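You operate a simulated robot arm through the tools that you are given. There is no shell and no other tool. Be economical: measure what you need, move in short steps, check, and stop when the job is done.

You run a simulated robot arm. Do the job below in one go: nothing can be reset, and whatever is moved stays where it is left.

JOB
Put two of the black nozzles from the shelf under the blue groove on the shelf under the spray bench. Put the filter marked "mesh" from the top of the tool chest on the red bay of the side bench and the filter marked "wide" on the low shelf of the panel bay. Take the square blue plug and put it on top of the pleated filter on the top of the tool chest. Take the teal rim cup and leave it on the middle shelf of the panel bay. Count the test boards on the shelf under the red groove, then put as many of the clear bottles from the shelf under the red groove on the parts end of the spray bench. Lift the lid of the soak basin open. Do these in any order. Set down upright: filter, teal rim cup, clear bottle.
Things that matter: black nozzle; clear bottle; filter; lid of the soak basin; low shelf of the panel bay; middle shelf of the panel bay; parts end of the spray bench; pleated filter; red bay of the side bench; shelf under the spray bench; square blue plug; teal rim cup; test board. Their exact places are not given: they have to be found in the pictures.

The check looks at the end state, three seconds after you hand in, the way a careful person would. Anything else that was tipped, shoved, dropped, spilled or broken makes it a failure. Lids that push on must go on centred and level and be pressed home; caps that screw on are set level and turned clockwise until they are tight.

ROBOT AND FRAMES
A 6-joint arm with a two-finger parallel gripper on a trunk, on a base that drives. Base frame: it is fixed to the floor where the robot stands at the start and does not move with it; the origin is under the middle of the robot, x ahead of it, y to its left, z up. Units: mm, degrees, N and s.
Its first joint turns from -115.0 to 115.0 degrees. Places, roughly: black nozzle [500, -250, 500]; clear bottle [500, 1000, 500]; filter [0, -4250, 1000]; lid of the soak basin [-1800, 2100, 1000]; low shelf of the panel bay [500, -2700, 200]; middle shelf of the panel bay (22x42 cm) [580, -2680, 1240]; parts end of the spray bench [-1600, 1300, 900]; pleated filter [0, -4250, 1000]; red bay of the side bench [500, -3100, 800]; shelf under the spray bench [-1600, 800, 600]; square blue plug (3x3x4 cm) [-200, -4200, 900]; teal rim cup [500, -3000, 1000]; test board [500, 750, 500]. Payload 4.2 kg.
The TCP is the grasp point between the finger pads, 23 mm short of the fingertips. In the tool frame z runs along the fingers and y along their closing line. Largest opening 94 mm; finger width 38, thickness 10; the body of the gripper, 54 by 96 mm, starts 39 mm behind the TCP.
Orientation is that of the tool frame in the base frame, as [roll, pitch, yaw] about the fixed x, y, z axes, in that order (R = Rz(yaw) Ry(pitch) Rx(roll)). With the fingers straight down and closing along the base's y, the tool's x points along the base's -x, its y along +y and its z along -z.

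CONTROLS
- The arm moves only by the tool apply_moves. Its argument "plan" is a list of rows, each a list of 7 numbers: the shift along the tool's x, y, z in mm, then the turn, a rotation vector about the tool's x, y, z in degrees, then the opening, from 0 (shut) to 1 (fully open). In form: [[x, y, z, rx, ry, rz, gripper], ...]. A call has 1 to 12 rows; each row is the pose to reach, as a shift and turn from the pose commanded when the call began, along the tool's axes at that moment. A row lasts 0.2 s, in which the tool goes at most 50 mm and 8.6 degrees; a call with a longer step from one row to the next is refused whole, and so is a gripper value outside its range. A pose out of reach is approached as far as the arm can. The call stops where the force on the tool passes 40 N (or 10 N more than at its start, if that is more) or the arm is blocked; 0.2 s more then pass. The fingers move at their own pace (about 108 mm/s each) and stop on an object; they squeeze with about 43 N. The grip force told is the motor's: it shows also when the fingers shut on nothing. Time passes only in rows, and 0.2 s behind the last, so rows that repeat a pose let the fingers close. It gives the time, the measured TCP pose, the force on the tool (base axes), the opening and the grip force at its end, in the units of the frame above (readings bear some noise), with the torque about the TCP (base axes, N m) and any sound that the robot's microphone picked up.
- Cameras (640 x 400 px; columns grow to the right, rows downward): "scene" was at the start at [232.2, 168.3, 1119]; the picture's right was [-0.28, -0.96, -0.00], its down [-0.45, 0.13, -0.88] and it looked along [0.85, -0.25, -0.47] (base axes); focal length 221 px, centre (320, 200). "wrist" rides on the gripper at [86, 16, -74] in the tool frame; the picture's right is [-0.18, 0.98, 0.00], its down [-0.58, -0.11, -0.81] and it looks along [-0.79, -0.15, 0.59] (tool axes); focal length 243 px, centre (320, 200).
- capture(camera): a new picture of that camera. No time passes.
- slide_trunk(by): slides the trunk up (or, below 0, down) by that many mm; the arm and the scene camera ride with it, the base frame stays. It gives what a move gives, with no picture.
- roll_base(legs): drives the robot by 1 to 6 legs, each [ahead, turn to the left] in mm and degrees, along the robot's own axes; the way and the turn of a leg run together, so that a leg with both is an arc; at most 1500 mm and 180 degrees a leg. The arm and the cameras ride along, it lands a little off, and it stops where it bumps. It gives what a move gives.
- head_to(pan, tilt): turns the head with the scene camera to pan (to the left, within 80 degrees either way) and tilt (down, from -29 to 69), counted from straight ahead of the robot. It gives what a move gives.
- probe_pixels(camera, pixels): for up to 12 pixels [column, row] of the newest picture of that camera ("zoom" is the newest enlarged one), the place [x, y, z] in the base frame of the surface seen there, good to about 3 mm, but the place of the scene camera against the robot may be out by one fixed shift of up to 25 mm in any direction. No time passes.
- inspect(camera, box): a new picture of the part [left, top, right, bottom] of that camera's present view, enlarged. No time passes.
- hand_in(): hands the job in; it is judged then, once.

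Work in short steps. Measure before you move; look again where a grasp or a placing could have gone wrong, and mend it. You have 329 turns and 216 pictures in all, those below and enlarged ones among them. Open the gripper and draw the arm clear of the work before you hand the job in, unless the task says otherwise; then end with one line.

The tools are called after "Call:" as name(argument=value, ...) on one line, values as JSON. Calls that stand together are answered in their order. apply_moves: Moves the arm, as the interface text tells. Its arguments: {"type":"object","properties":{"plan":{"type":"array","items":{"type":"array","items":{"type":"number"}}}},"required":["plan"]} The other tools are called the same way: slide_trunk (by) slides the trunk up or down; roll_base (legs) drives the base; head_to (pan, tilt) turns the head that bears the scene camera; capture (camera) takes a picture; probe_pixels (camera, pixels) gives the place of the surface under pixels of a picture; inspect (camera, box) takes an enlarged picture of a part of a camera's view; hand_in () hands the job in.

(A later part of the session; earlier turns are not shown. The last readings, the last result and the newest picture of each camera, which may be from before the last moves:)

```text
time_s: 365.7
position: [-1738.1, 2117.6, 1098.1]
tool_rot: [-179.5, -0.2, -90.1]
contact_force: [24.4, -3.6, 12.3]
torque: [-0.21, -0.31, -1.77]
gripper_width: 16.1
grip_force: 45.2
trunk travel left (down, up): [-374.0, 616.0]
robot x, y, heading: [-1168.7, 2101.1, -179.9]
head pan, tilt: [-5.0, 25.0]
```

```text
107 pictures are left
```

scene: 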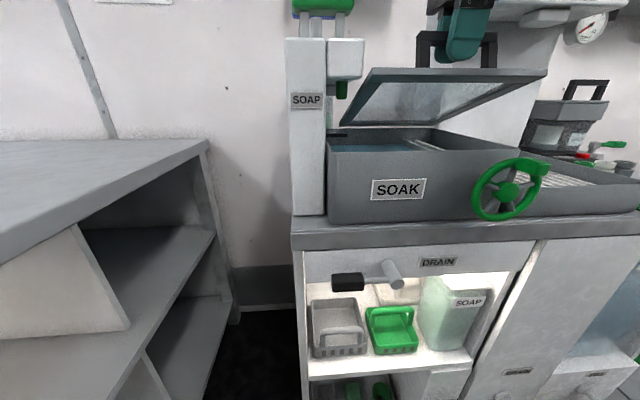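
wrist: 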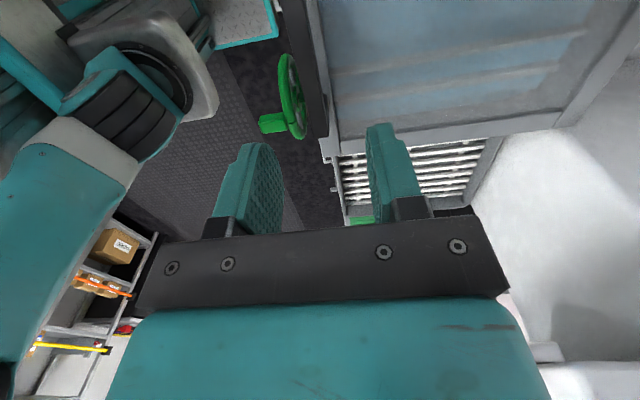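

The lid rises on its rear hinge; the arm's upper link reached its limit near the mast. Tilting the tool back with the lid frees it, so I continue the arc with tool rotation.

Call:
apply_moves(plan=[[0, 3, -3, 4, 0, 0, 0], [0, 8, -12, 10, 0, 0, 0], [0, 18, -25, 15, 0, 0, 0], [0, 29, -37, 20, 0, 0, 0], [0, 41, -49, 26, 0, 0, 0], [0, 54, -60, 32, 0, 0, 0], [0, 68, -70, 37, 0, 0, 0], [0, 82, -79, 41, 0, 0, 0]])

Call:
capture(camera="scene")

```text
time_s: 366.0
position: [-1736.8, 2117.4, 1093.4]
tool_rot: [-177.3, -0.2, -90.1]
contact_force: [17.1, -4.9, 5.9]
torque: [0.61, -0.45, -1.78]
gripper_width: 15.4
grip_force: 44.6
out of reach, approached as far as the arm can: row 1
trunk travel left (down, up): [-374.0, 616.0]
robot x, y, heading: [-1167.0, 2101.1, -179.7]
head pan, tilt: [-5.0, 25.0]
stopped in row 1: the force on the tool passed its limit (the readings are from after the stop); the commanded pose is now the measured one
```

```text
106 pictures are left
```

scene: 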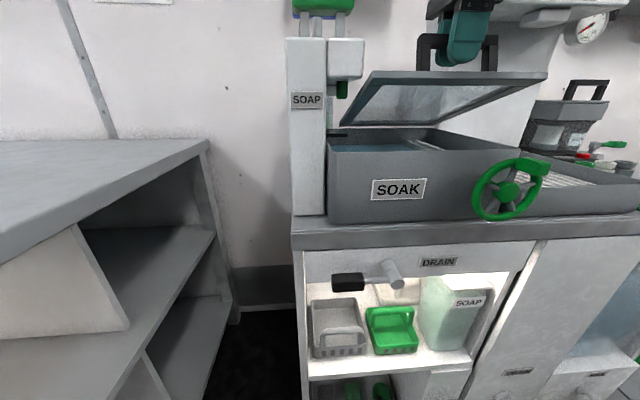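

Force of +17 N in x suggests I'm pushing slightly too far forward. I relax backward 4 mm, then try rotating in smaller steps.

Call:
apply_moves(plan=[[0, -4, 0, 0, 0, 0, 0], [0, -4, 0, 0, 0, 0, 0]])

Call:
apply_moves(plan=[[0, 0, 0, 3, 0, 0, 0], [0, 0, 0, 6, 0, 0, 0]])

```text
time_s: 366.6
position: [-1735.4, 2117.6, 1092.7]
tool_rot: [-177.3, -0.2, -90.1]
contact_force: [-1.6, -3.8, -3.8]
torque: [-0.74, -0.39, -1.83]
gripper_width: 15.3
grip_force: 45.5
trunk travel left (down, up): [-374.0, 616.0]
robot x, y, heading: [-1169.3, 2100.1, -179.8]
head pan, tilt: [-5.0, 25.0]
```

```text
time_s: 367.2
position: [-1725.2, 2118.1, 1072.4]
tool_rot: [-171.5, -0.1, -89.8]
contact_force: [32.0, -10.2, 13.5]
torque: [-0.05, -0.31, -1.83]
gripper_width: 13.6
grip_force: 45.0
out of reach, approached as far as the arm can: row 1, 2
trunk travel left (down, up): [-374.0, 616.0]
robot x, y, heading: [-1167.8, 2104.4, -179.8]
head pan, tilt: [-5.0, 25.0]
```

Tilting brings the gripper against the forearm; going high at short reach is the problem. I restore the tool to vertical and then raise with the trunk, interleaved with small forward arm steps along the arc.

Call:
apply_moves(plan=[[0, 2, -6, -4, 0, 0, 0], [0, 4, -12, -8.5, 0, 0, 0], [0, 5, -16, -8.5, 0, 0, 0]])

Call:
slide_trunk(by=8)

Call:
apply_moves(plan=[[0, 5, 0, 0, 0, 0, 0], [0, 10, 0, 0, 0, 0, 0]])

Call:
slide_trunk(by=12)

```text
time_s: 368.0
position: [-1734.0, 2118.2, 1086.8]
tool_rot: [-179.9, -0.1, -90.1]
contact_force: [38.9, -11.9, 17.4]
torque: [0.21, -0.28, -1.74]
gripper_width: 15.8
grip_force: 44.6
trunk travel left (down, up): [-374.0, 616.0]
robot x, y, heading: [-1166.9, 2102.0, -179.6]
head pan, tilt: [-5.0, 25.0]
```

```text
time_s: 368.6
position: [-1737.0, 2118.9, 1093.8]
tool_rot: [-179.8, -0.1, -90.1]
contact_force: [16.8, -7.0, 6.3]
torque: [1.25, -0.44, -1.69]
gripper_width: 15.4
grip_force: 44.5
trunk travel left (down, up): [-382.0, 608.0]
robot x, y, heading: [-1166.8, 2100.0, -179.9]
head pan, tilt: [-5.0, 25.0]
```

```text
time_s: 369.1
position: [-1739.2, 2118.2, 1097.4]
tool_rot: [-179.8, -0.2, -90.3]
contact_force: [15.9, -6.1, 6.1]
torque: [0.42, -0.39, -1.78]
gripper_width: 16.0
grip_force: 44.9
trunk travel left (down, up): [-382.0, 608.0]
robot x, y, heading: [-1164.8, 2100.4, -179.6]
head pan, tilt: [-5.0, 25.0]
stopped in row 2: the force on the tool passed its limit (the readings are from after the stop); the commanded pose is now the measured one
```

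```text
time_s: 369.7
position: [-1744.3, 2118.6, 1105.3]
tool_rot: [-179.7, -0.2, -90.0]
contact_force: [-17.7, -4.1, -13.7]
torque: [0.09, -0.43, -1.76]
gripper_width: 16.2
grip_force: 45.0
trunk travel left (down, up): [-394.0, 596.0]
robot x, y, heading: [-1169.3, 2099.8, -179.8]
head pan, tilt: [-5.0, 25.0]
```

The alternation works. I continue with it.

Call:
apply_moves(plan=[[0, 5, 0, 0, 0, 0, 0], [0, 9, 0, 0, 0, 0, 0]])

Call:
slide_trunk(by=13)

Call:
apply_moves(plan=[[0, 5, 0, 0, 0, 0, 0], [0, 10, 0, 0, 0, 0, 0]])

Call:
slide_trunk(by=13)

Call:
apply_moves(plan=[[0, 5, 0, 0, 0, 0, 0], [0, 11, 0, 0, 0, 0, 0]])

Call:
slide_trunk(by=12)

```text
time_s: 370.3
position: [-1746.5, 2118.6, 1109.7]
tool_rot: [-179.9, -0.2, -89.9]
contact_force: [18.6, -10.0, 9.2]
torque: [0.65, -0.35, -1.69]
gripper_width: 16.5
grip_force: 44.6
trunk travel left (down, up): [-394.0, 596.0]
robot x, y, heading: [-1165.4, 2102.8, -179.8]
head pan, tilt: [-5.0, 25.0]
```

```text
time_s: 370.9
position: [-1750.6, 2118.4, 1117.4]
tool_rot: [-179.7, -0.3, -90.0]
contact_force: [-15.1, -6.4, -13.0]
torque: [0.24, -0.33, -1.73]
gripper_width: 16.5
grip_force: 45.1
trunk travel left (down, up): [-407.0, 583.0]
robot x, y, heading: [-1167.7, 2099.0, -179.8]
head pan, tilt: [-5.0, 25.0]
```

```text
time_s: 371.5
position: [-1756.7, 2119.1, 1122.7]
tool_rot: [-179.9, -0.2, -90.0]
contact_force: [20.4, -7.8, 13.1]
torque: [0.88, -0.34, -1.69]
gripper_width: 16.6
grip_force: 45.1
trunk travel left (down, up): [-407.0, 583.0]
robot x, y, heading: [-1166.1, 2099.7, -179.8]
head pan, tilt: [-5.0, 25.0]
```

```text
time_s: 372.1
position: [-1762.2, 2119.0, 1131.9]
tool_rot: [-179.7, -0.2, -90.0]
contact_force: [-13.1, -4.2, -12.3]
torque: [0.2, -0.24, -1.74]
gripper_width: 17.1
grip_force: 44.3
trunk travel left (down, up): [-420.0, 570.0]
robot x, y, heading: [-1169.0, 2098.9, -179.7]
head pan, tilt: [-5.0, 25.0]
```

```text
time_s: 372.7
position: [-1768.0, 2118.3, 1137.6]
tool_rot: [179.9, -0.1, -89.8]
contact_force: [21.1, -0.9, 15.6]
torque: [0.67, -0.26, -1.71]
gripper_width: 17.4
grip_force: 44.4
trunk travel left (down, up): [-420.0, 570.0]
robot x, y, heading: [-1167.5, 2101.7, -179.7]
head pan, tilt: [-5.0, 25.0]
```

```text
time_s: 373.3
position: [-1774.1, 2117.8, 1143.4]
tool_rot: [-179.7, -0.2, -90.0]
contact_force: [-9.7, 1.8, -10.8]
torque: [0.41, -0.24, -1.74]
gripper_width: 17.2
grip_force: 44.7
trunk travel left (down, up): [-432.0, 558.0]
robot x, y, heading: [-1165.4, 2098.7, -179.9]
head pan, tilt: [-5.0, 25.0]
```

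φ≈45°. I try the arm alone on the diagonal now that reach is longer.

Call:
apply_moves(plan=[[0, 6, -4, 0, 0, 0, 0], [0, 12, -9, 0, 0, 0, 0], [0, 18, -14, 0, 0, 0, 0]])

Call:
slide_trunk(by=8)

Call:
capture(camera="scene")

```text
time_s: 374.1
position: [-1783.2, 2119.3, 1153.2]
tool_rot: [179.9, -0.2, -90.0]
contact_force: [9.4, -5.4, 7.5]
torque: [0.66, -0.27, -1.68]
gripper_width: 17.5
grip_force: 44.9
out of reach, approached as far as the arm can: row 3
trunk travel left (down, up): [-432.0, 558.0]
robot x, y, heading: [-1169.5, 2102.0, -180.0]
head pan, tilt: [-5.0, 25.0]
```

```text
time_s: 374.7
position: [-1786.6, 2118.3, 1157.3]
tool_rot: [-179.8, -0.2, -90.0]
contact_force: [-8.4, -8.1, -12.0]
torque: [-0.01, -0.13, -1.73]
gripper_width: 17.4
grip_force: 44.7
trunk travel left (down, up): [-440.0, 550.0]
robot x, y, heading: [-1164.9, 2103.4, -179.6]
head pan, tilt: [-5.0, 25.0]
```

```text
105 pictures are left
```

scene: 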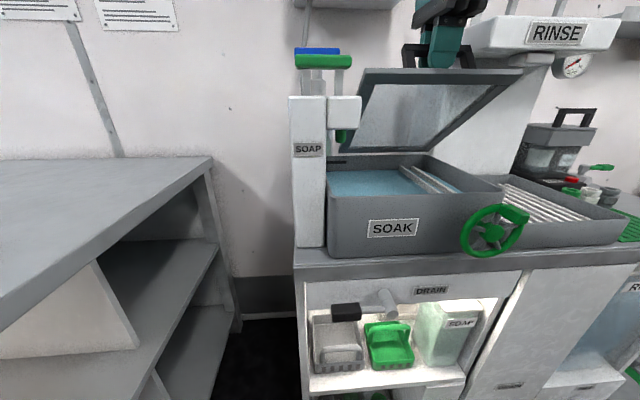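

Call:
apply_moves(plan=[[0, 6, -2, 0, 0, 0, 0], [0, 13, -4, 0, 0, 0, 0]])

Call:
slide_trunk(by=10)

Call:
apply_moves(plan=[[0, 6, -1, 0, 0, 0, 0], [0, 13, -2, 0, 0, 0, 0]])

Call:
slide_trunk(by=9)

Call:
apply_moves(plan=[[0, 6, -1, 0, 0, 0, 0], [0, 13, -2, 0, 0, 0, 0]])

Call:
slide_trunk(by=8)

Call:
apply_moves(plan=[[0, 7, -1, 0, 0, 0, 0], [0, 14, -2, 0, 0, 0, 0]])

Call:
slide_trunk(by=7)

Call:
capture(camera="scene")

```text
time_s: 375.3
position: [-1791.0, 2119.0, 1160.0]
tool_rot: [179.6, -0.2, -89.9]
contact_force: [23.0, -16.1, 24.3]
torque: [0.28, -0.1, -1.71]
gripper_width: 17.5
grip_force: 44.9
out of reach, approached as far as the arm can: row 1, 2
trunk travel left (down, up): [-440.0, 550.0]
robot x, y, heading: [-1165.5, 2097.4, -179.9]
head pan, tilt: [-5.0, 25.0]
```

```text
time_s: 375.9
position: [-1794.5, 2118.6, 1164.4]
tool_rot: [180.0, -0.2, -90.1]
contact_force: [2.6, -14.7, 1.9]
torque: [0.37, -0.08, -1.71]
gripper_width: 17.5
grip_force: 45.1
trunk travel left (down, up): [-450.0, 540.0]
robot x, y, heading: [-1166.0, 2099.5, -179.7]
head pan, tilt: [-5.0, 25.0]
```

```text
time_s: 376.4
position: [-1802.3, 2120.7, 1165.5]
tool_rot: [179.5, -0.2, -90.0]
contact_force: [24.4, -9.5, 28.1]
torque: [0.2, 0.09, -1.7]
gripper_width: 17.8
grip_force: 45.2
out of reach, approached as far as the arm can: row 2
trunk travel left (down, up): [-450.0, 540.0]
robot x, y, heading: [-1165.7, 2102.0, -179.7]
head pan, tilt: [-5.0, 25.0]
```

```text
time_s: 377.0
position: [-1806.2, 2121.3, 1168.4]
tool_rot: [180.0, -0.2, -90.1]
contact_force: [0.1, -2.5, -2.4]
torque: [0.75, -0.08, -1.77]
gripper_width: 17.3
grip_force: 45.6
trunk travel left (down, up): [-459.0, 531.0]
robot x, y, heading: [-1166.3, 2099.6, -179.7]
head pan, tilt: [-5.0, 25.0]
```

```text
time_s: 377.6
position: [-1810.8, 2122.1, 1171.0]
tool_rot: [179.3, -0.4, -89.9]
contact_force: [21.2, -3.3, 27.0]
torque: [0.14, 0.1, -1.74]
gripper_width: 17.7
grip_force: 45.7
out of reach, approached as far as the arm can: row 1, 2
trunk travel left (down, up): [-459.0, 531.0]
robot x, y, heading: [-1165.4, 2101.0, -179.9]
head pan, tilt: [-5.0, 25.0]
```

```text
time_s: 378.2
position: [-1815.5, 2121.1, 1174.4]
tool_rot: [179.7, -0.3, -90.0]
contact_force: [6.0, -2.5, 5.4]
torque: [0.14, 0.03, -1.75]
gripper_width: 17.7
grip_force: 44.7
trunk travel left (down, up): [-467.0, 523.0]
robot x, y, heading: [-1166.2, 2101.7, -179.9]
head pan, tilt: [-5.0, 25.0]
```

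```text
time_s: 378.9
position: [-1821.2, 2121.9, 1175.3]
tool_rot: [179.2, -0.4, -89.9]
contact_force: [7.9, -2.9, 13.5]
torque: [1.06, 0.17, -1.03]
gripper_width: 17.5
grip_force: 44.6
out of reach, approached as far as the arm can: row 1, 2
trunk travel left (down, up): [-467.0, 523.0]
robot x, y, heading: [-1168.2, 2101.6, -179.5]
head pan, tilt: [-5.0, 25.0]
stopped in row 2: the force on the tool passed its limit (the readings are from after the stop); the commanded pose is now the measured one
```

```text
time_s: 379.4
position: [-1824.5, 2122.4, 1176.8]
tool_rot: [179.6, -0.3, -90.0]
contact_force: [-7.6, -3.2, -14.8]
torque: [0.55, -0.11, -1.49]
gripper_width: 17.8
grip_force: 44.5
trunk travel left (down, up): [-474.0, 516.0]
robot x, y, heading: [-1165.8, 2097.8, -179.8]
head pan, tilt: [-5.0, 25.0]
```

```text
104 pictures are left
```

scene: 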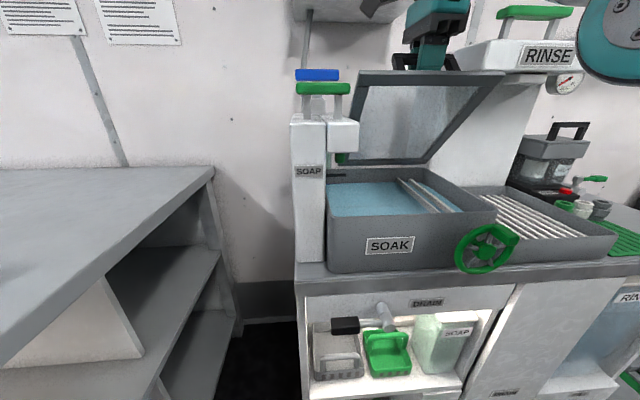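

φ≈60°. I continue: arm forward (a bit down relative), trunk up.

Call:
apply_moves(plan=[[0, 7, 2, 0, 0, 0, 0], [0, 13, 3, 0, 0, 0, 0]])

Call:
slide_trunk(by=9)

Call:
apply_moves(plan=[[0, 7, 2, 0, 0, 0, 0], [0, 14, 4, 0, 0, 0, 0]])

Call:
slide_trunk(by=10)

Call:
apply_moves(plan=[[0, 7, 2, 0, 0, 0, 0], [0, 15, 4, 0, 0, 0, 0]])

Call:
slide_trunk(by=9)

Call:
apply_moves(plan=[[0, 7, 2, 0, 0, 0, 0], [0, 16, 4, 0, 0, 0, 0]])

Call:
slide_trunk(by=8)

```text
time_s: 380.2
position: [-1829.2, 2123.1, 1180.0]
tool_rot: [178.7, -0.4, -89.9]
contact_force: [9.5, -2.5, 15.5]
torque: [1.7, -0.04, -0.81]
gripper_width: 17.6
grip_force: 45.1
out of reach, approached as far as the arm can: row 2
trunk travel left (down, up): [-474.0, 516.0]
robot x, y, heading: [-1162.9, 2100.8, -179.7]
head pan, tilt: [-5.0, 25.0]
stopped in row 2: the force on the tool passed its limit (the readings are from after the stop); the commanded pose is now the measured one
```

```text
time_s: 380.8
position: [-1832.7, 2122.5, 1182.6]
tool_rot: [179.1, -0.3, -90.0]
contact_force: [-10.4, -2.6, -21.0]
torque: [0.91, -0.13, -1.29]
gripper_width: 17.6
grip_force: 45.1
trunk travel left (down, up): [-483.0, 507.0]
robot x, y, heading: [-1167.7, 2100.1, -179.8]
head pan, tilt: [-5.0, 25.0]
```

```text
time_s: 381.4
position: [-1840.1, 2123.3, 1185.4]
tool_rot: [178.2, -0.5, -89.9]
contact_force: [15.5, -6.7, 27.9]
torque: [0.12, 0.23, -1.72]
gripper_width: 17.9
grip_force: 45.2
out of reach, approached as far as the arm can: row 2
trunk travel left (down, up): [-483.0, 507.0]
robot x, y, heading: [-1167.9, 2099.0, -179.6]
head pan, tilt: [-5.0, 25.0]
```

```text
time_s: 381.9
position: [-1844.8, 2122.5, 1185.7]
tool_rot: [179.0, -0.4, -89.9]
contact_force: [-2.5, -5.6, -5.5]
torque: [0.03, 0.1, -1.8]
gripper_width: 17.3
grip_force: 45.2
trunk travel left (down, up): [-493.0, 497.0]
robot x, y, heading: [-1165.2, 2100.3, -179.4]
head pan, tilt: [-5.0, 25.0]
```

```text
time_s: 382.6
position: [-1852.4, 2122.1, 1189.2]
tool_rot: [177.8, -0.5, -90.1]
contact_force: [5.5, -4.0, 13.0]
torque: [0.54, 0.26, -1.33]
gripper_width: 17.4
grip_force: 44.7
out of reach, approached as far as the arm can: row 2
trunk travel left (down, up): [-493.0, 497.0]
robot x, y, heading: [-1168.5, 2101.5, -179.9]
head pan, tilt: [-5.0, 25.0]
stopped in row 2: the force on the tool passed its limit (the readings are from after the stop); the commanded pose is now the measured one
```

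```text
time_s: 383.2
position: [-1855.2, 2123.3, 1190.3]
tool_rot: [178.4, -0.5, -90.0]
contact_force: [-12.0, -2.7, -28.0]
torque: [0.11, 0.04, -1.69]
gripper_width: 17.5
grip_force: 45.2
trunk travel left (down, up): [-502.0, 488.0]
robot x, y, heading: [-1167.6, 2100.5, -179.8]
head pan, tilt: [-5.0, 25.0]
```

```text
time_s: 383.8
position: [-1862.4, 2124.1, 1192.7]
tool_rot: [177.2, -0.7, -89.8]
contact_force: [11.7, -8.1, 28.1]
torque: [0.06, 0.37, -1.73]
gripper_width: 17.1
grip_force: 44.7
out of reach, approached as far as the arm can: row 2
trunk travel left (down, up): [-502.0, 488.0]
robot x, y, heading: [-1165.8, 2100.9, -179.8]
head pan, tilt: [-5.0, 25.0]
```

```text
time_s: 384.3
position: [-1867.4, 2123.6, 1194.4]
tool_rot: [177.9, -0.7, -89.9]
contact_force: [1.6, -7.9, 4.8]
torque: [-0.2, 0.26, -1.51]
gripper_width: 17.2
grip_force: 45.2
trunk travel left (down, up): [-510.0, 480.0]
robot x, y, heading: [-1167.6, 2098.6, -179.7]
head pan, tilt: [-5.0, 25.0]
```

φ≈71°. From here mostly forward.

Call:
apply_moves(plan=[[0, 8, 0, 0, 0, 0, 0], [0, 16, 0, 0, 0, 0, 0]])

Call:
slide_trunk(by=6)

Call:
apply_moves(plan=[[0, 8, 0, 0, 0, 0, 0], [0, 16, 0, 0, 0, 0, 0]])

Call:
slide_trunk(by=5)

Call:
apply_moves(plan=[[0, 8, 0, 0, 0, 0, 0], [0, 16, 0, 0, 0, 0, 0]])

Call:
slide_trunk(by=4)

Call:
capture(camera="scene")

```text
time_s: 384.9
position: [-1871.5, 2122.8, 1195.0]
tool_rot: [176.9, -0.8, -89.9]
contact_force: [3.9, -6.0, 15.6]
torque: [0.24, 0.38, -1.41]
gripper_width: 17.1
grip_force: 44.7
out of reach, approached as far as the arm can: row 1, 2
trunk travel left (down, up): [-510.0, 480.0]
robot x, y, heading: [-1168.5, 2098.9, -179.4]
head pan, tilt: [-5.0, 25.0]
stopped in row 2: the force on the tool passed its limit (the readings are from after the stop); the commanded pose is now the measured one
```

```text
time_s: 385.5
position: [-1874.5, 2122.3, 1196.4]
tool_rot: [177.5, -0.6, -89.8]
contact_force: [-4.1, -7.3, -11.1]
torque: [-0.36, 0.25, -1.62]
gripper_width: 17.1
grip_force: 45.5
trunk travel left (down, up): [-516.0, 474.0]
robot x, y, heading: [-1167.2, 2098.9, -179.7]
head pan, tilt: [-5.0, 25.0]
```

```text
time_s: 386.1
position: [-1878.6, 2122.8, 1197.7]
tool_rot: [176.5, -0.8, -89.7]
contact_force: [9.9, -11.0, 34.3]
torque: [0.15, 0.47, -1.53]
gripper_width: 16.9
grip_force: 44.8
out of reach, approached as far as the arm can: row 1, 2
trunk travel left (down, up): [-516.0, 474.0]
robot x, y, heading: [-1167.9, 2099.5, -179.8]
head pan, tilt: [-5.0, 25.0]
```

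```text
time_s: 386.6
position: [-1881.3, 2123.2, 1198.1]
tool_rot: [177.0, -0.7, -89.7]
contact_force: [6.5, -11.4, 26.3]
torque: [-0.21, 0.45, -1.39]
gripper_width: 16.6
grip_force: 46.1
trunk travel left (down, up): [-521.0, 469.0]
robot x, y, heading: [-1166.1, 2103.2, -179.8]
head pan, tilt: [-5.0, 25.0]
```

```text
time_s: 387.0
position: [-1883.1, 2123.5, 1199.9]
tool_rot: [176.4, -0.9, -89.9]
contact_force: [2.8, -5.9, 14.3]
torque: [0.16, 0.5, -1.45]
gripper_width: 16.9
grip_force: 44.9
out of reach, approached as far as the arm can: row 1
trunk travel left (down, up): [-521.0, 469.0]
robot x, y, heading: [-1164.9, 2099.5, -179.7]
head pan, tilt: [-5.0, 25.0]
stopped in row 1: the force on the tool passed its limit (the readings are from after the stop); the commanded pose is now the measured one
```

```text
time_s: 387.5
position: [-1885.8, 2123.7, 1200.2]
tool_rot: [176.9, -0.7, -89.8]
contact_force: [-2.3, -8.2, -4.1]
torque: [-0.72, 0.34, -1.41]
gripper_width: 16.5
grip_force: 44.9
trunk travel left (down, up): [-525.0, 465.0]
robot x, y, heading: [-1171.4, 2098.5, -179.6]
head pan, tilt: [-5.0, 25.0]
```

```text
103 pictures are left
```

scene: 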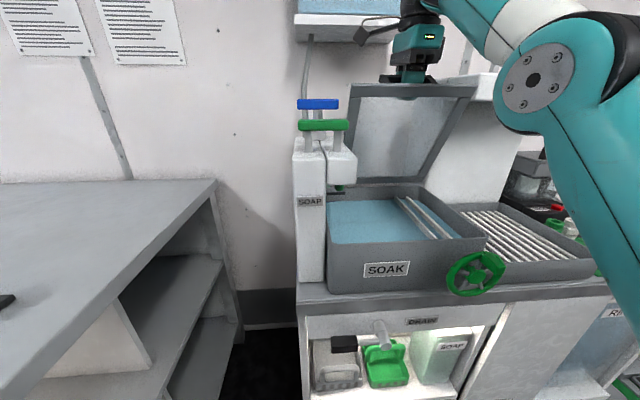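

Check the FEED shelf near the wrist camera, then continue with more trunk and less arm height.

Call:
probe_pixels(camera="scene", pixels=[[340, 25], [300, 20], [380, 20], [345, 40], [365, 35], [410, 50], [400, 85], [470, 90], [495, 75]])

Call:
slide_trunk(by=7)

Call:
apply_moves(plan=[[0, 4, 3, 0, 0, 0, 0], [0, 9, 6, 0, 0, 0, 0]])

Call:
slide_trunk(by=7)

Call:
apply_moves(plan=[[0, 4, 3, 0, 0, 0, 0], [0, 9, 6, 0, 0, 0, 0]])

```text
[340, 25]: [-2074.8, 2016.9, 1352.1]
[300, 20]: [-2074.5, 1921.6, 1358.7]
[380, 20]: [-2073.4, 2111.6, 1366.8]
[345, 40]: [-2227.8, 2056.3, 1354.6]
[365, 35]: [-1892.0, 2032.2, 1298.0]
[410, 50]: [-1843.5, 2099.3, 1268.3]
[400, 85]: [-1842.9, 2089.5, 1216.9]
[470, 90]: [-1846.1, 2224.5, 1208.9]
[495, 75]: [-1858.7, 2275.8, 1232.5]
```

```text
time_s: 388.1
position: [-1886.7, 2124.1, 1205.5]
tool_rot: [177.0, -0.6, -89.8]
contact_force: [-10.9, -3.9, -28.5]
torque: [0.04, 0.2, -1.73]
gripper_width: 16.7
grip_force: 45.0
trunk travel left (down, up): [-532.0, 458.0]
robot x, y, heading: [-1171.7, 2095.8, -179.5]
head pan, tilt: [-5.0, 25.0]
```

```text
time_s: 388.7
position: [-1888.7, 2124.6, 1206.9]
tool_rot: [176.1, -0.8, -89.7]
contact_force: [5.3, -4.0, 22.6]
torque: [0.59, 0.28, -1.76]
gripper_width: 16.5
grip_force: 44.6
trunk travel left (down, up): [-532.0, 458.0]
robot x, y, heading: [-1167.5, 2100.6, -179.6]
head pan, tilt: [-5.0, 25.0]
```

```text
time_s: 389.3
position: [-1891.8, 2124.6, 1208.0]
tool_rot: [176.7, -0.7, -89.8]
contact_force: [-0.4, -3.6, 3.0]
torque: [-0.66, 0.4, -1.76]
gripper_width: 16.2
grip_force: 45.6
trunk travel left (down, up): [-539.0, 451.0]
robot x, y, heading: [-1168.5, 2100.7, -179.7]
head pan, tilt: [-5.0, 25.0]
```

```text
time_s: 389.9
position: [-1898.7, 2126.1, 1204.1]
tool_rot: [176.4, -0.8, -89.8]
contact_force: [5.3, -1.1, 28.2]
torque: [-0.04, 0.35, -1.67]
gripper_width: 16.7
grip_force: 44.7
trunk travel left (down, up): [-539.0, 451.0]
robot x, y, heading: [-1164.3, 2100.8, -179.8]
head pan, tilt: [-5.0, 25.0]
```

Clear margins there. Continue: φ≈79°.

Call:
slide_trunk(by=6)

Call:
apply_moves(plan=[[0, 6, 3, 0, 0, 0, 0], [0, 12, 5, 0, 0, 0, 0]])

Call:
slide_trunk(by=6)

Call:
apply_moves(plan=[[0, 6, 3, 0, 0, 0, 0], [0, 12, 5, 0, 0, 0, 0]])

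Call:
slide_trunk(by=6)

Call:
apply_moves(plan=[[0, 6, 3, 0, 0, 0, 0], [0, 12, 5, 0, 0, 0, 0]])

Call:
slide_trunk(by=5)

Call:
apply_moves(plan=[[0, 6, 3, 0, 0, 0, 0], [0, 12, 5, 0, 0, 0, 0]])

Call:
capture(camera="scene")

```text
time_s: 390.4
position: [-1900.9, 2123.9, 1204.3]
tool_rot: [176.9, -0.7, -89.7]
contact_force: [-1.9, 0.0, -5.1]
torque: [-0.26, 0.31, -1.75]
gripper_width: 15.8
grip_force: 45.4
trunk travel left (down, up): [-545.0, 445.0]
robot x, y, heading: [-1165.7, 2100.3, -179.6]
head pan, tilt: [-5.0, 25.0]
```

```text
time_s: 391.0
position: [-1906.5, 2124.9, 1204.4]
tool_rot: [176.0, -0.8, -89.7]
contact_force: [6.5, -3.2, 35.9]
torque: [-0.19, 0.47, -1.72]
gripper_width: 15.9
grip_force: 45.4
out of reach, approached as far as the arm can: row 2
trunk travel left (down, up): [-545.0, 445.0]
robot x, y, heading: [-1166.4, 2098.7, -179.7]
head pan, tilt: [-5.0, 25.0]
```

```text
time_s: 391.6
position: [-1908.8, 2124.0, 1204.7]
tool_rot: [176.6, -0.8, -89.7]
contact_force: [1.4, -2.8, 12.2]
torque: [-0.57, 0.45, -1.41]
gripper_width: 15.9
grip_force: 45.2
trunk travel left (down, up): [-551.0, 439.0]
robot x, y, heading: [-1166.8, 2096.8, -179.5]
head pan, tilt: [-5.0, 25.0]
```

```text
time_s: 392.1
position: [-1912.3, 2124.1, 1204.2]
tool_rot: [175.7, -0.9, -90.0]
contact_force: [2.5, -3.2, 13.9]
torque: [0.25, 0.42, -1.43]
gripper_width: 15.5
grip_force: 44.9
out of reach, approached as far as the arm can: row 2
trunk travel left (down, up): [-551.0, 439.0]
robot x, y, heading: [-1165.7, 2099.7, -179.7]
head pan, tilt: [-5.0, 25.0]
stopped in row 2: the force on the tool passed its limit (the readings are from after the stop); the commanded pose is now the measured one
```

```text
time_s: 392.7
position: [-1914.8, 2125.0, 1206.3]
tool_rot: [176.4, -0.8, -89.7]
contact_force: [-5.1, -4.5, -20.2]
torque: [-0.34, 0.33, -1.73]
gripper_width: 15.5
grip_force: 44.8
trunk travel left (down, up): [-557.0, 433.0]
robot x, y, heading: [-1167.8, 2101.5, -179.6]
head pan, tilt: [-5.0, 25.0]
```

```text
time_s: 393.3
position: [-1918.3, 2124.9, 1206.3]
tool_rot: [175.6, -0.9, -89.6]
contact_force: [0.8, -8.2, 15.5]
torque: [0.64, 0.32, -1.83]
gripper_width: 15.2
grip_force: 45.2
out of reach, approached as far as the arm can: row 2
trunk travel left (down, up): [-557.0, 433.0]
robot x, y, heading: [-1167.8, 2100.7, -179.6]
head pan, tilt: [-5.0, 25.0]
```

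```text
time_s: 393.8
position: [-1920.2, 2125.3, 1207.3]
tool_rot: [176.0, -0.8, -89.7]
contact_force: [-1.4, -8.9, -1.6]
torque: [-0.52, 0.4, -1.32]
gripper_width: 15.2
grip_force: 44.9
trunk travel left (down, up): [-562.0, 428.0]
robot x, y, heading: [-1167.4, 2099.8, -179.9]
head pan, tilt: [-5.0, 25.0]
```

```text
time_s: 394.4
position: [-1925.2, 2128.7, 1200.1]
tool_rot: [175.8, -0.9, -89.8]
contact_force: [0.4, -8.3, 27.5]
torque: [0.05, 0.38, -1.7]
gripper_width: 15.2
grip_force: 44.6
out of reach, approached as far as the arm can: row 2
trunk travel left (down, up): [-562.0, 428.0]
robot x, y, heading: [-1168.0, 2098.0, -179.4]
head pan, tilt: [-5.0, 25.0]
```

```text
102 pictures are left
```

scene: 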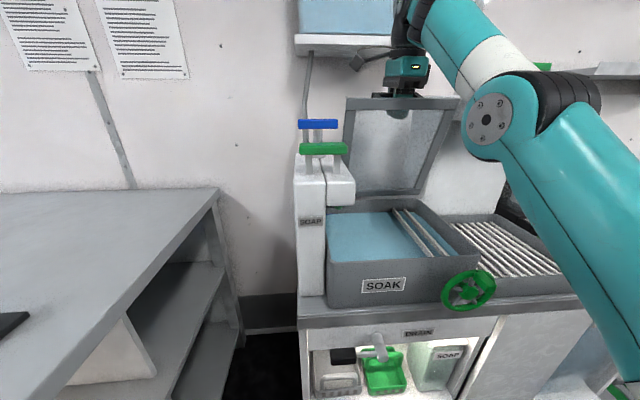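

θ≈74°. A few more cycles with larger trunk share.

Call:
slide_trunk(by=10)

Call:
apply_moves(plan=[[0, 5, 4, 0, 0, 0, 0], [0, 11, 8, 0, 0, 0, 0]])

Call:
slide_trunk(by=9)

Call:
apply_moves(plan=[[0, 5, 4, 0, 0, 0, 0], [0, 12, 9, 0, 0, 0, 0]])

Call:
slide_trunk(by=8)

Call:
apply_moves(plan=[[0, 5, 4, 0, 0, 0, 0], [0, 12, 9, 0, 0, 0, 0]])

Call:
slide_trunk(by=7)

Call:
apply_moves(plan=[[0, 5, 4, 0, 0, 0, 0], [0, 12, 9, 0, 0, 0, 0]])

Call:
slide_trunk(by=7)

Call:
apply_moves(plan=[[0, 5, 4, 0, 0, 0, 0], [0, 12, 9, 0, 0, 0, 0]])

```text
time_s: 395.0
position: [-1929.0, 2127.0, 1203.5]
tool_rot: [176.5, -0.8, -89.8]
contact_force: [-4.8, -0.9, -28.7]
torque: [0.01, 0.36, -1.69]
gripper_width: 15.9
grip_force: 45.1
trunk travel left (down, up): [-572.0, 418.0]
robot x, y, heading: [-1166.6, 2104.8, -179.9]
head pan, tilt: [-5.0, 25.0]
```

```text
time_s: 395.6
position: [-1932.2, 2126.7, 1206.5]
tool_rot: [175.4, -0.9, -89.6]
contact_force: [-0.6, -1.7, 20.2]
torque: [0.65, 0.4, -1.77]
gripper_width: 14.5
grip_force: 44.7
out of reach, approached as far as the arm can: row 2
trunk travel left (down, up): [-572.0, 418.0]
robot x, y, heading: [-1166.7, 2101.8, -179.7]
head pan, tilt: [-5.0, 25.0]
```

```text
time_s: 396.2
position: [-1936.1, 2127.5, 1206.4]
tool_rot: [176.3, -0.9, -89.7]
contact_force: [-2.9, 0.4, -16.9]
torque: [-0.45, 0.43, -1.75]
gripper_width: 14.7
grip_force: 44.9
trunk travel left (down, up): [-581.0, 409.0]
robot x, y, heading: [-1164.8, 2095.8, -179.7]
head pan, tilt: [-5.0, 25.0]
```

```text
time_s: 396.8
position: [-1939.2, 2127.8, 1203.4]
tool_rot: [175.4, -0.9, -89.6]
contact_force: [0.5, -1.6, 42.8]
torque: [0.18, 0.16, -1.92]
gripper_width: 13.3
grip_force: 39.8
out of reach, approached as far as the arm can: row 2
trunk travel left (down, up): [-581.0, 409.0]
robot x, y, heading: [-1167.4, 2098.9, -179.6]
head pan, tilt: [-5.0, 25.0]
```

```text
time_s: 397.4
position: [-1943.1, 2127.9, 1202.6]
tool_rot: [176.3, -0.8, -89.7]
contact_force: [-1.6, -0.2, -8.1]
torque: [-0.44, 0.43, -1.7]
gripper_width: 14.4
grip_force: 45.5
trunk travel left (down, up): [-589.0, 401.0]
robot x, y, heading: [-1166.9, 2100.7, -179.8]
head pan, tilt: [-5.0, 25.0]
```

```text
time_s: 398.0
position: [-1949.9, 2128.0, 1196.0]
tool_rot: [175.8, -0.8, -89.6]
contact_force: [-0.5, -2.1, 22.2]
torque: [-0.25, 0.24, -1.39]
gripper_width: 14.1
grip_force: 44.7
out of reach, approached as far as the arm can: row 2
trunk travel left (down, up): [-589.0, 401.0]
robot x, y, heading: [-1168.2, 2101.1, -179.7]
head pan, tilt: [-5.0, 25.0]
```

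```text
time_s: 398.5
position: [-1952.8, 2127.4, 1196.4]
tool_rot: [176.5, -0.8, -89.6]
contact_force: [-0.1, -2.1, -26.7]
torque: [-0.05, 0.29, -1.32]
gripper_width: 13.4
grip_force: 45.2
trunk travel left (down, up): [-596.0, 394.0]
robot x, y, heading: [-1165.4, 2099.1, -179.6]
head pan, tilt: [-5.0, 25.0]
```

```text
time_s: 399.1
position: [-1955.8, 2128.4, 1196.5]
tool_rot: [175.3, -0.9, -89.6]
contact_force: [-0.8, -5.8, 22.7]
torque: [-0.16, 0.19, -1.38]
gripper_width: 13.2
grip_force: 44.8
out of reach, approached as far as the arm can: row 2
trunk travel left (down, up): [-596.0, 394.0]
robot x, y, heading: [-1164.4, 2103.6, -179.4]
head pan, tilt: [-5.0, 25.0]
```

```text
time_s: 399.7
position: [-1958.3, 2128.8, 1195.8]
tool_rot: [176.2, -0.9, -89.6]
contact_force: [-0.4, -5.3, -1.3]
torque: [-0.25, 0.24, -1.37]
gripper_width: 12.9
grip_force: 45.1
trunk travel left (down, up): [-603.0, 387.0]
robot x, y, heading: [-1166.5, 2099.0, -179.7]
head pan, tilt: [-5.0, 25.0]
```

```text
time_s: 400.3
position: [-1962.5, 2129.1, 1193.7]
tool_rot: [175.3, -0.9, -89.8]
contact_force: [4.6, -3.6, 16.7]
torque: [1.39, -0.85, -1.19]
gripper_width: 12.8
grip_force: 44.6
out of reach, approached as far as the arm can: row 2
trunk travel left (down, up): [-603.0, 387.0]
robot x, y, heading: [-1167.9, 2106.5, -179.5]
head pan, tilt: [-5.0, 25.0]
stopped in row 2: the force on the tool passed its limit (the readings are from after the stop); the commanded pose is now the measured one
```

Call:
capture(camera="scene")

Call:
inspect(camera="scene", box=[280, 40, 480, 260])

Call:
capture(camera="wrist")

```text
101 pictures are left
```

scene: 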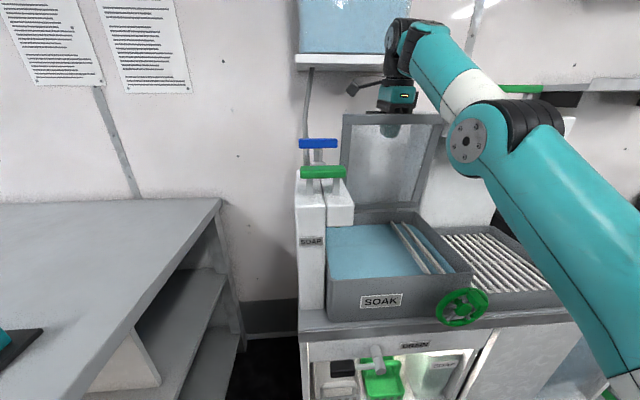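

```text
1.82 times, centred on (380, 150) of scene
```

zoom: 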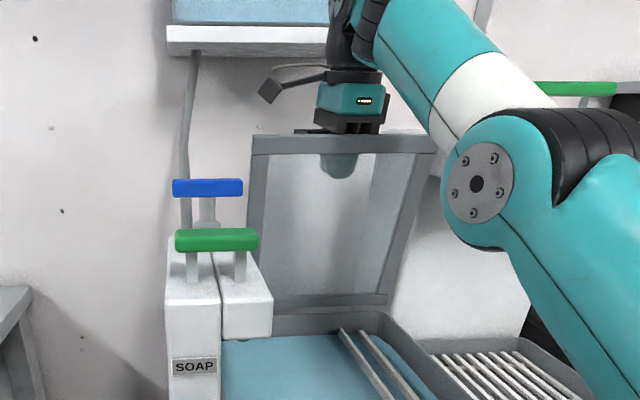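

```text
99 pictures are left
```

wrist: 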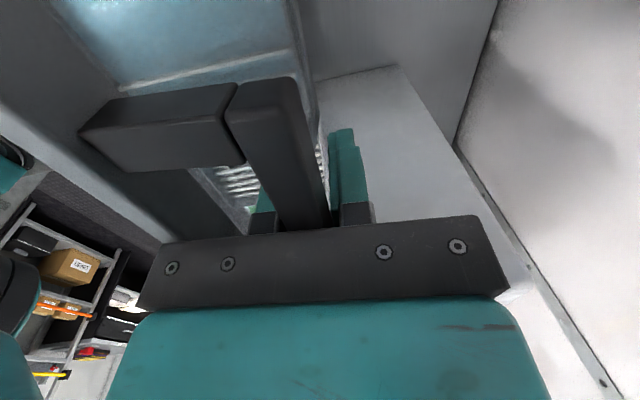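

I measure the lid plane: points at its top and bottom.

Call:
probe_pixels(camera="zoom", pixels=[[275, 145], [260, 200], [252, 280], [330, 300], [300, 305], [410, 150], [390, 220], [360, 297]])

```text
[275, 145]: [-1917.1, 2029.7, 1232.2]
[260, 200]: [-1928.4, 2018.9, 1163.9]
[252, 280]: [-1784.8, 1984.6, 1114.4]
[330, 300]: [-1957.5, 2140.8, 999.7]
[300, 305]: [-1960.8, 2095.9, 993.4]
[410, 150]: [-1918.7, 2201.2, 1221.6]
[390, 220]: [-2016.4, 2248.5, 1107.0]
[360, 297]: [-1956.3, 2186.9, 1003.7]
```

The lid is at about 80°. I go on pushing back to get it past vertical.

Call:
slide_trunk(by=10)

Call:
apply_moves(plan=[[0, 5, 6, 0, 0, 0, 0], [0, 12, 12, 0, 0, 0, 0]])

Call:
slide_trunk(by=9)

Call:
apply_moves(plan=[[0, 5, 6, 0, 0, 0, 0], [0, 12, 12, 0, 0, 0, 0]])

Call:
slide_trunk(by=8)

Call:
apply_moves(plan=[[0, 5, 6, 0, 0, 0, 0], [0, 12, 12, 0, 0, 0, 0]])

Call:
inspect(camera="scene", box=[280, 40, 480, 260])

```text
time_s: 400.9
position: [-1966.4, 2128.4, 1197.8]
tool_rot: [175.8, -1.0, -89.8]
contact_force: [-1.4, -2.8, -32.8]
torque: [-0.17, 0.37, -1.71]
gripper_width: 13.3
grip_force: 44.8
trunk travel left (down, up): [-613.0, 377.0]
robot x, y, heading: [-1167.1, 2099.7, -179.5]
head pan, tilt: [-5.0, 25.0]
```

```text
time_s: 401.5
position: [-1971.4, 2130.7, 1195.0]
tool_rot: [174.7, -1.0, -89.7]
contact_force: [-2.6, -3.6, 34.0]
torque: [-0.23, -0.14, -1.79]
gripper_width: 13.3
grip_force: 44.6
out of reach, approached as far as the arm can: row 2
trunk travel left (down, up): [-613.0, 377.0]
robot x, y, heading: [-1166.0, 2097.4, -179.6]
head pan, tilt: [-5.0, 25.0]
```

```text
time_s: 402.1
position: [-1973.8, 2131.5, 1194.8]
tool_rot: [175.7, -1.0, -89.7]
contact_force: [0.5, -2.5, 0.9]
torque: [-0.28, 0.16, -1.52]
gripper_width: 12.6
grip_force: 44.7
trunk travel left (down, up): [-622.0, 368.0]
robot x, y, heading: [-1165.5, 2097.8, -179.8]
head pan, tilt: [-5.0, 25.0]
```

```text
time_s: 402.8
position: [-1972.5, 2129.1, 1194.4]
tool_rot: [174.9, -1.0, -89.8]
contact_force: [4.3, -1.5, 14.3]
torque: [1.66, -1.04, -1.32]
gripper_width: 12.6
grip_force: 44.9
out of reach, approached as far as the arm can: row 1, 2
trunk travel left (down, up): [-622.0, 368.0]
robot x, y, heading: [-1164.4, 2102.3, -179.3]
head pan, tilt: [-5.0, 25.0]
stopped in row 2: the force on the tool passed its limit (the readings are from after the stop); the commanded pose is now the measured one
```

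```text
time_s: 403.4
position: [-1975.5, 2130.9, 1197.1]
tool_rot: [175.5, -0.8, -89.8]
contact_force: [0.2, -2.4, -30.4]
torque: [-0.13, 0.39, -1.72]
gripper_width: 13.2
grip_force: 45.2
trunk travel left (down, up): [-630.0, 360.0]
robot x, y, heading: [-1167.7, 2099.4, -179.7]
head pan, tilt: [-5.0, 25.0]
```

```text
time_s: 404.0
position: [-1982.0, 2128.6, 1195.0]
tool_rot: [174.4, -1.0, -89.7]
contact_force: [2.5, -2.7, 34.8]
torque: [1.39, -1.54, -1.86]
gripper_width: 12.5
grip_force: 45.5
out of reach, approached as far as the arm can: row 2
trunk travel left (down, up): [-630.0, 360.0]
robot x, y, heading: [-1168.6, 2098.5, -179.7]
head pan, tilt: [-5.0, 25.0]
```

```text
1.82 times, centred on (380, 150) of scene
```

zoom: 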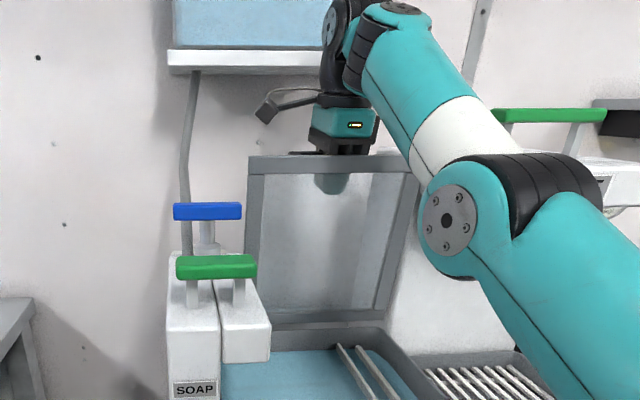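

Call:
probe_pixels(camera="zoom", pixels=[[275, 165], [258, 200], [300, 318], [330, 315], [360, 312], [400, 165], [330, 65], [345, 60], [328, 20]])

```text
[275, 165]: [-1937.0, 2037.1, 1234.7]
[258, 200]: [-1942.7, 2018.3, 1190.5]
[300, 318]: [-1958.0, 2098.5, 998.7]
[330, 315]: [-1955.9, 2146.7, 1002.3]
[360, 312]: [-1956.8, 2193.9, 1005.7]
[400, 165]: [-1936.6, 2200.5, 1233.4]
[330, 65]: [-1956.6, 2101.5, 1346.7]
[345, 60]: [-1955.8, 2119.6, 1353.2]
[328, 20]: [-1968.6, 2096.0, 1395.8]
```

Only ~5° short of vertical. I loosen the grip a little so the bar is just trapped (less binding), shift along it away from the FEED shelf, and push on.

Call:
apply_moves(plan=[[0, 0, 0, 0, 0, 0, 0.22], [0, 0, 0, 0, 0, 0, 0.22], [-8, 0, 0, 0, 0, 0, 0.22], [-16, 0, 0, 0, 0, 0, 0.22]])

Call:
slide_trunk(by=15)

Call:
apply_moves(plan=[[0, 8, 3, 0, 0, 0, 0.22], [0, 16, 6, 0, 0, 0, 0.22]])

Call:
inspect(camera="scene", box=[280, 40, 480, 260])

```text
time_s: 404.3
position: [-1981.7, 2128.8, 1196.2]
tool_rot: [174.1, -0.9, -89.3]
contact_force: [2.3, -0.8, 18.9]
torque: [0.55, -0.92, -0.08]
gripper_width: 20.6
grip_force: 0.1
trunk travel left (down, up): [-630.0, 360.0]
robot x, y, heading: [-1166.3, 2092.9, -179.9]
head pan, tilt: [-5.0, 25.0]
stopped in row 1: the force on the tool passed its limit (the readings are from after the stop); the commanded pose is now the measured one
```

```text
time_s: 405.0
position: [-1983.8, 2129.6, 1209.7]
tool_rot: [174.5, -1.0, -89.3]
contact_force: [0.0, 0.2, 0.4]
torque: [-0.01, 0.0, 0.01]
gripper_width: 21.0
grip_force: 0.0
trunk travel left (down, up): [-645.0, 345.0]
robot x, y, heading: [-1168.0, 2099.4, -179.7]
head pan, tilt: [-5.0, 25.0]
```

```text
time_s: 405.6
position: [-1986.0, 2131.1, 1203.6]
tool_rot: [174.5, -1.1, -89.3]
contact_force: [-1.0, 0.4, 0.8]
torque: [-0.02, -0.06, 0.02]
gripper_width: 20.8
grip_force: 0.1
out of reach, approached as far as the arm can: row 1, 2
trunk travel left (down, up): [-645.0, 345.0]
robot x, y, heading: [-1168.7, 2097.0, -179.8]
head pan, tilt: [-5.0, 25.0]
```

```text
1.82 times, centred on (380, 150) of scene
```

zoom: 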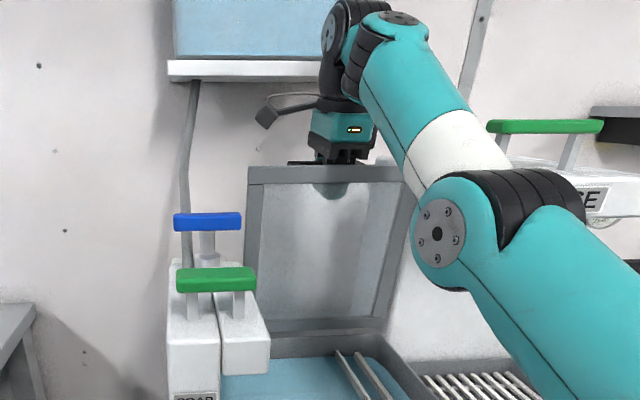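

Loose and force-free. I trade arm height for reach: trunk up, arm down and forward in cycles.

Call:
slide_trunk(by=14)

Call:
apply_moves(plan=[[-5, 5, 9, 0, 0, 0, 0.22], [-10, 10, 18, 0, 0, 0, 0.22]])

Call:
slide_trunk(by=16)

Call:
apply_moves(plan=[[-3, 6, 9, 0, 0, 0, 0.22], [-5, 12, 16, 0, 0, 0, 0.22]])

Call:
slide_trunk(by=16)

Call:
apply_moves(plan=[[0, 6, 9, 0, 0, 0, 0.22], [0, 12, 16, 0, 0, 0, 0.22]])

Call:
inspect(camera="scene", box=[280, 60, 480, 280])

```text
time_s: 406.2
position: [-1986.0, 2130.1, 1218.3]
tool_rot: [174.3, -1.0, -89.3]
contact_force: [-0.5, -0.6, 0.2]
torque: [0.0, 0.0, -0.01]
gripper_width: 20.7
grip_force: 0.1
trunk travel left (down, up): [-659.0, 331.0]
robot x, y, heading: [-1166.5, 2099.0, -179.9]
head pan, tilt: [-5.0, 25.0]
```

```text
time_s: 406.8
position: [-1997.5, 2135.6, 1202.3]
tool_rot: [174.2, -0.9, -89.0]
contact_force: [-0.8, -30.7, 16.9]
torque: [1.1, -0.46, -0.84]
gripper_width: 19.6
grip_force: 0.1
trunk travel left (down, up): [-659.0, 331.0]
robot x, y, heading: [-1163.4, 2099.7, -179.5]
head pan, tilt: [-5.0, 25.0]
```

```text
time_s: 407.2
position: [-1998.5, 2136.3, 1203.3]
tool_rot: [175.0, -0.9, -89.0]
contact_force: [1.5, -16.7, 0.1]
torque: [0.45, 0.03, -0.46]
gripper_width: 20.8
grip_force: 0.4
trunk travel left (down, up): [-668.0, 322.0]
robot x, y, heading: [-1163.1, 2103.3, -179.6]
head pan, tilt: [-5.0, 25.0]
stopped: the force on the tool passed its limit (the readings are from after the stop); the commanded pose is now the measured one
```

```text
time_s: 407.7
position: [-2001.6, 2134.9, 1198.0]
tool_rot: [174.5, -0.9, -88.8]
contact_force: [0.6, -14.8, 8.3]
torque: [0.65, -0.4, -0.4]
gripper_width: 19.5
grip_force: 0.2
out of reach, approached as far as the arm can: row 2
trunk travel left (down, up): [-668.0, 322.0]
robot x, y, heading: [-1163.6, 2098.9, -179.3]
head pan, tilt: [-5.0, 25.0]
stopped in row 2: the force on the tool passed its limit (the readings are from after the stop); the commanded pose is now the measured one
```

```text
time_s: 408.3
position: [-2003.1, 2136.3, 1211.4]
tool_rot: [174.6, -0.8, -88.8]
contact_force: [1.0, -23.0, -9.8]
torque: [0.19, 0.22, -0.6]
gripper_width: 21.4
grip_force: 0.9
trunk travel left (down, up): [-684.0, 306.0]
robot x, y, heading: [-1164.5, 2101.0, -179.4]
head pan, tilt: [-5.0, 25.0]
```

```text
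time_s: 408.9
position: [-2011.5, 2135.1, 1197.8]
tool_rot: [174.4, -1.0, -88.7]
contact_force: [-1.8, -24.1, 16.4]
torque: [1.09, -0.59, -0.61]
gripper_width: 19.4
grip_force: 0.0
out of reach, approached as far as the arm can: row 2
trunk travel left (down, up): [-684.0, 306.0]
robot x, y, heading: [-1167.0, 2098.2, -179.1]
head pan, tilt: [-5.0, 25.0]
```

```text
1.82 times, centred on (380, 170) of scene
```

zoom: 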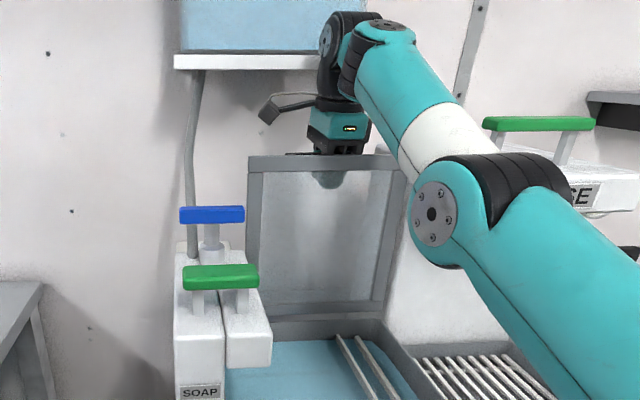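

Call:
probe_pixels(camera="zoom", pixels=[[275, 165], [400, 165], [300, 320], [330, 317], [360, 314], [330, 65]])

Call:
apply_moves(plan=[[5, 0, 0, 0, 0, 0, 0.22]])

```text
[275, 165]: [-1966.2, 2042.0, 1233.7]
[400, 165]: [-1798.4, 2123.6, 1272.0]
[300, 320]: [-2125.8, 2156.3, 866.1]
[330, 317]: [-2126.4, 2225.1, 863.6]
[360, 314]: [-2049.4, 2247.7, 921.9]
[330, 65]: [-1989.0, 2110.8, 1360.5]
```

```text
time_s: 409.3
position: [-2008.9, 2135.1, 1196.8]
tool_rot: [174.7, -0.9, -88.9]
contact_force: [1.0, -1.6, 24.4]
torque: [0.63, -1.04, 0.18]
gripper_width: 19.7
grip_force: 0.1
trunk travel left (down, up): [-684.0, 306.0]
robot x, y, heading: [-1164.6, 2102.8, -179.3]
head pan, tilt: [-5.0, 25.0]
```

The lid is now just past vertical (≈92°). I open slightly to see which way it leans, keeping it trapped.

Call:
slide_trunk(by=8)

Call:
apply_moves(plan=[[0, 0, 0, 0, 0, 0, 0.4], [0, 0, 0, 0, 0, 0, 0.4], [0, 0, 0, 0, 0, 0, 0.4]])

Call:
inspect(camera="scene", box=[280, 60, 480, 280])

Call:
probe_pixels(camera="zoom", pixels=[[275, 165], [260, 175], [285, 165], [275, 170]])

```text
time_s: 409.9
position: [-2011.5, 2133.5, 1203.1]
tool_rot: [174.7, -0.9, -88.9]
contact_force: [0.9, -0.3, -0.2]
torque: [0.03, 0.01, -0.01]
gripper_width: 20.6
grip_force: 0.0
trunk travel left (down, up): [-692.0, 298.0]
robot x, y, heading: [-1166.3, 2095.5, -179.4]
head pan, tilt: [-5.0, 25.0]
```

```text
time_s: 410.7
position: [-2010.7, 2132.4, 1204.2]
tool_rot: [174.7, -0.9, -88.8]
contact_force: [-0.8, -0.2, 0.5]
torque: [-0.01, 0.0, -0.01]
gripper_width: 37.4
grip_force: 0.0
trunk travel left (down, up): [-692.0, 298.0]
robot x, y, heading: [-1166.8, 2100.4, -179.5]
head pan, tilt: [-5.0, 25.0]
```

```text
1.82 times, centred on (380, 170) of scene
```

zoom: 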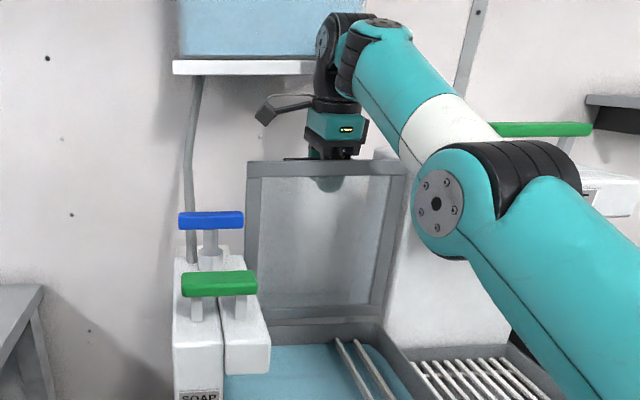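

```text
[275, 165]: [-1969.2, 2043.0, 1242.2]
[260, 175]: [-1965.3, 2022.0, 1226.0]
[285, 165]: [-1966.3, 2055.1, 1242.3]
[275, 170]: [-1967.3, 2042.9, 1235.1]
```

It stays put. I withdraw straight up and look.

Call:
slide_trunk(by=90)

Call:
inspect(camera="scene", box=[280, 100, 480, 320])

Call:
probe_pixels(camera="zoom", pixels=[[270, 165], [300, 170], [380, 165], [300, 330], [330, 330]])

```text
time_s: 411.9
position: [-2009.7, 2132.6, 1293.6]
tool_rot: [174.8, -0.8, -88.7]
contact_force: [-0.1, -0.7, 0.3]
torque: [0.02, 0.01, -0.02]
gripper_width: 37.7
grip_force: 0.1
trunk travel left (down, up): [-782.0, 208.0]
robot x, y, heading: [-1164.0, 2101.7, -179.2]
head pan, tilt: [-5.0, 25.0]
```

```text
1.82 times, centred on (380, 210) of scene
```

zoom: 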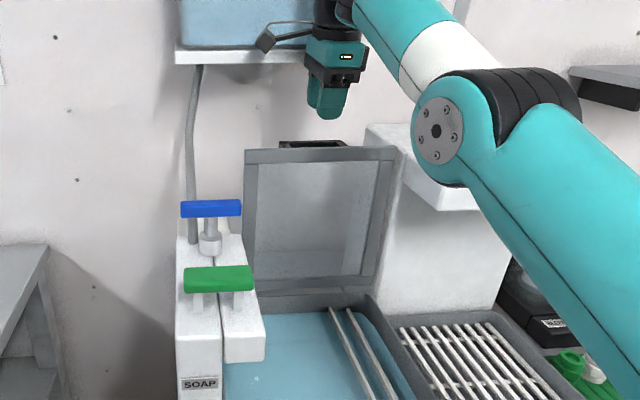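

```text
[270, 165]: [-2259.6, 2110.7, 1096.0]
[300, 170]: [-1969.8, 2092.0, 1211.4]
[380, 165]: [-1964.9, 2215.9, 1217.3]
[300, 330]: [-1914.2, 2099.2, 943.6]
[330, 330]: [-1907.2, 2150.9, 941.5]
```

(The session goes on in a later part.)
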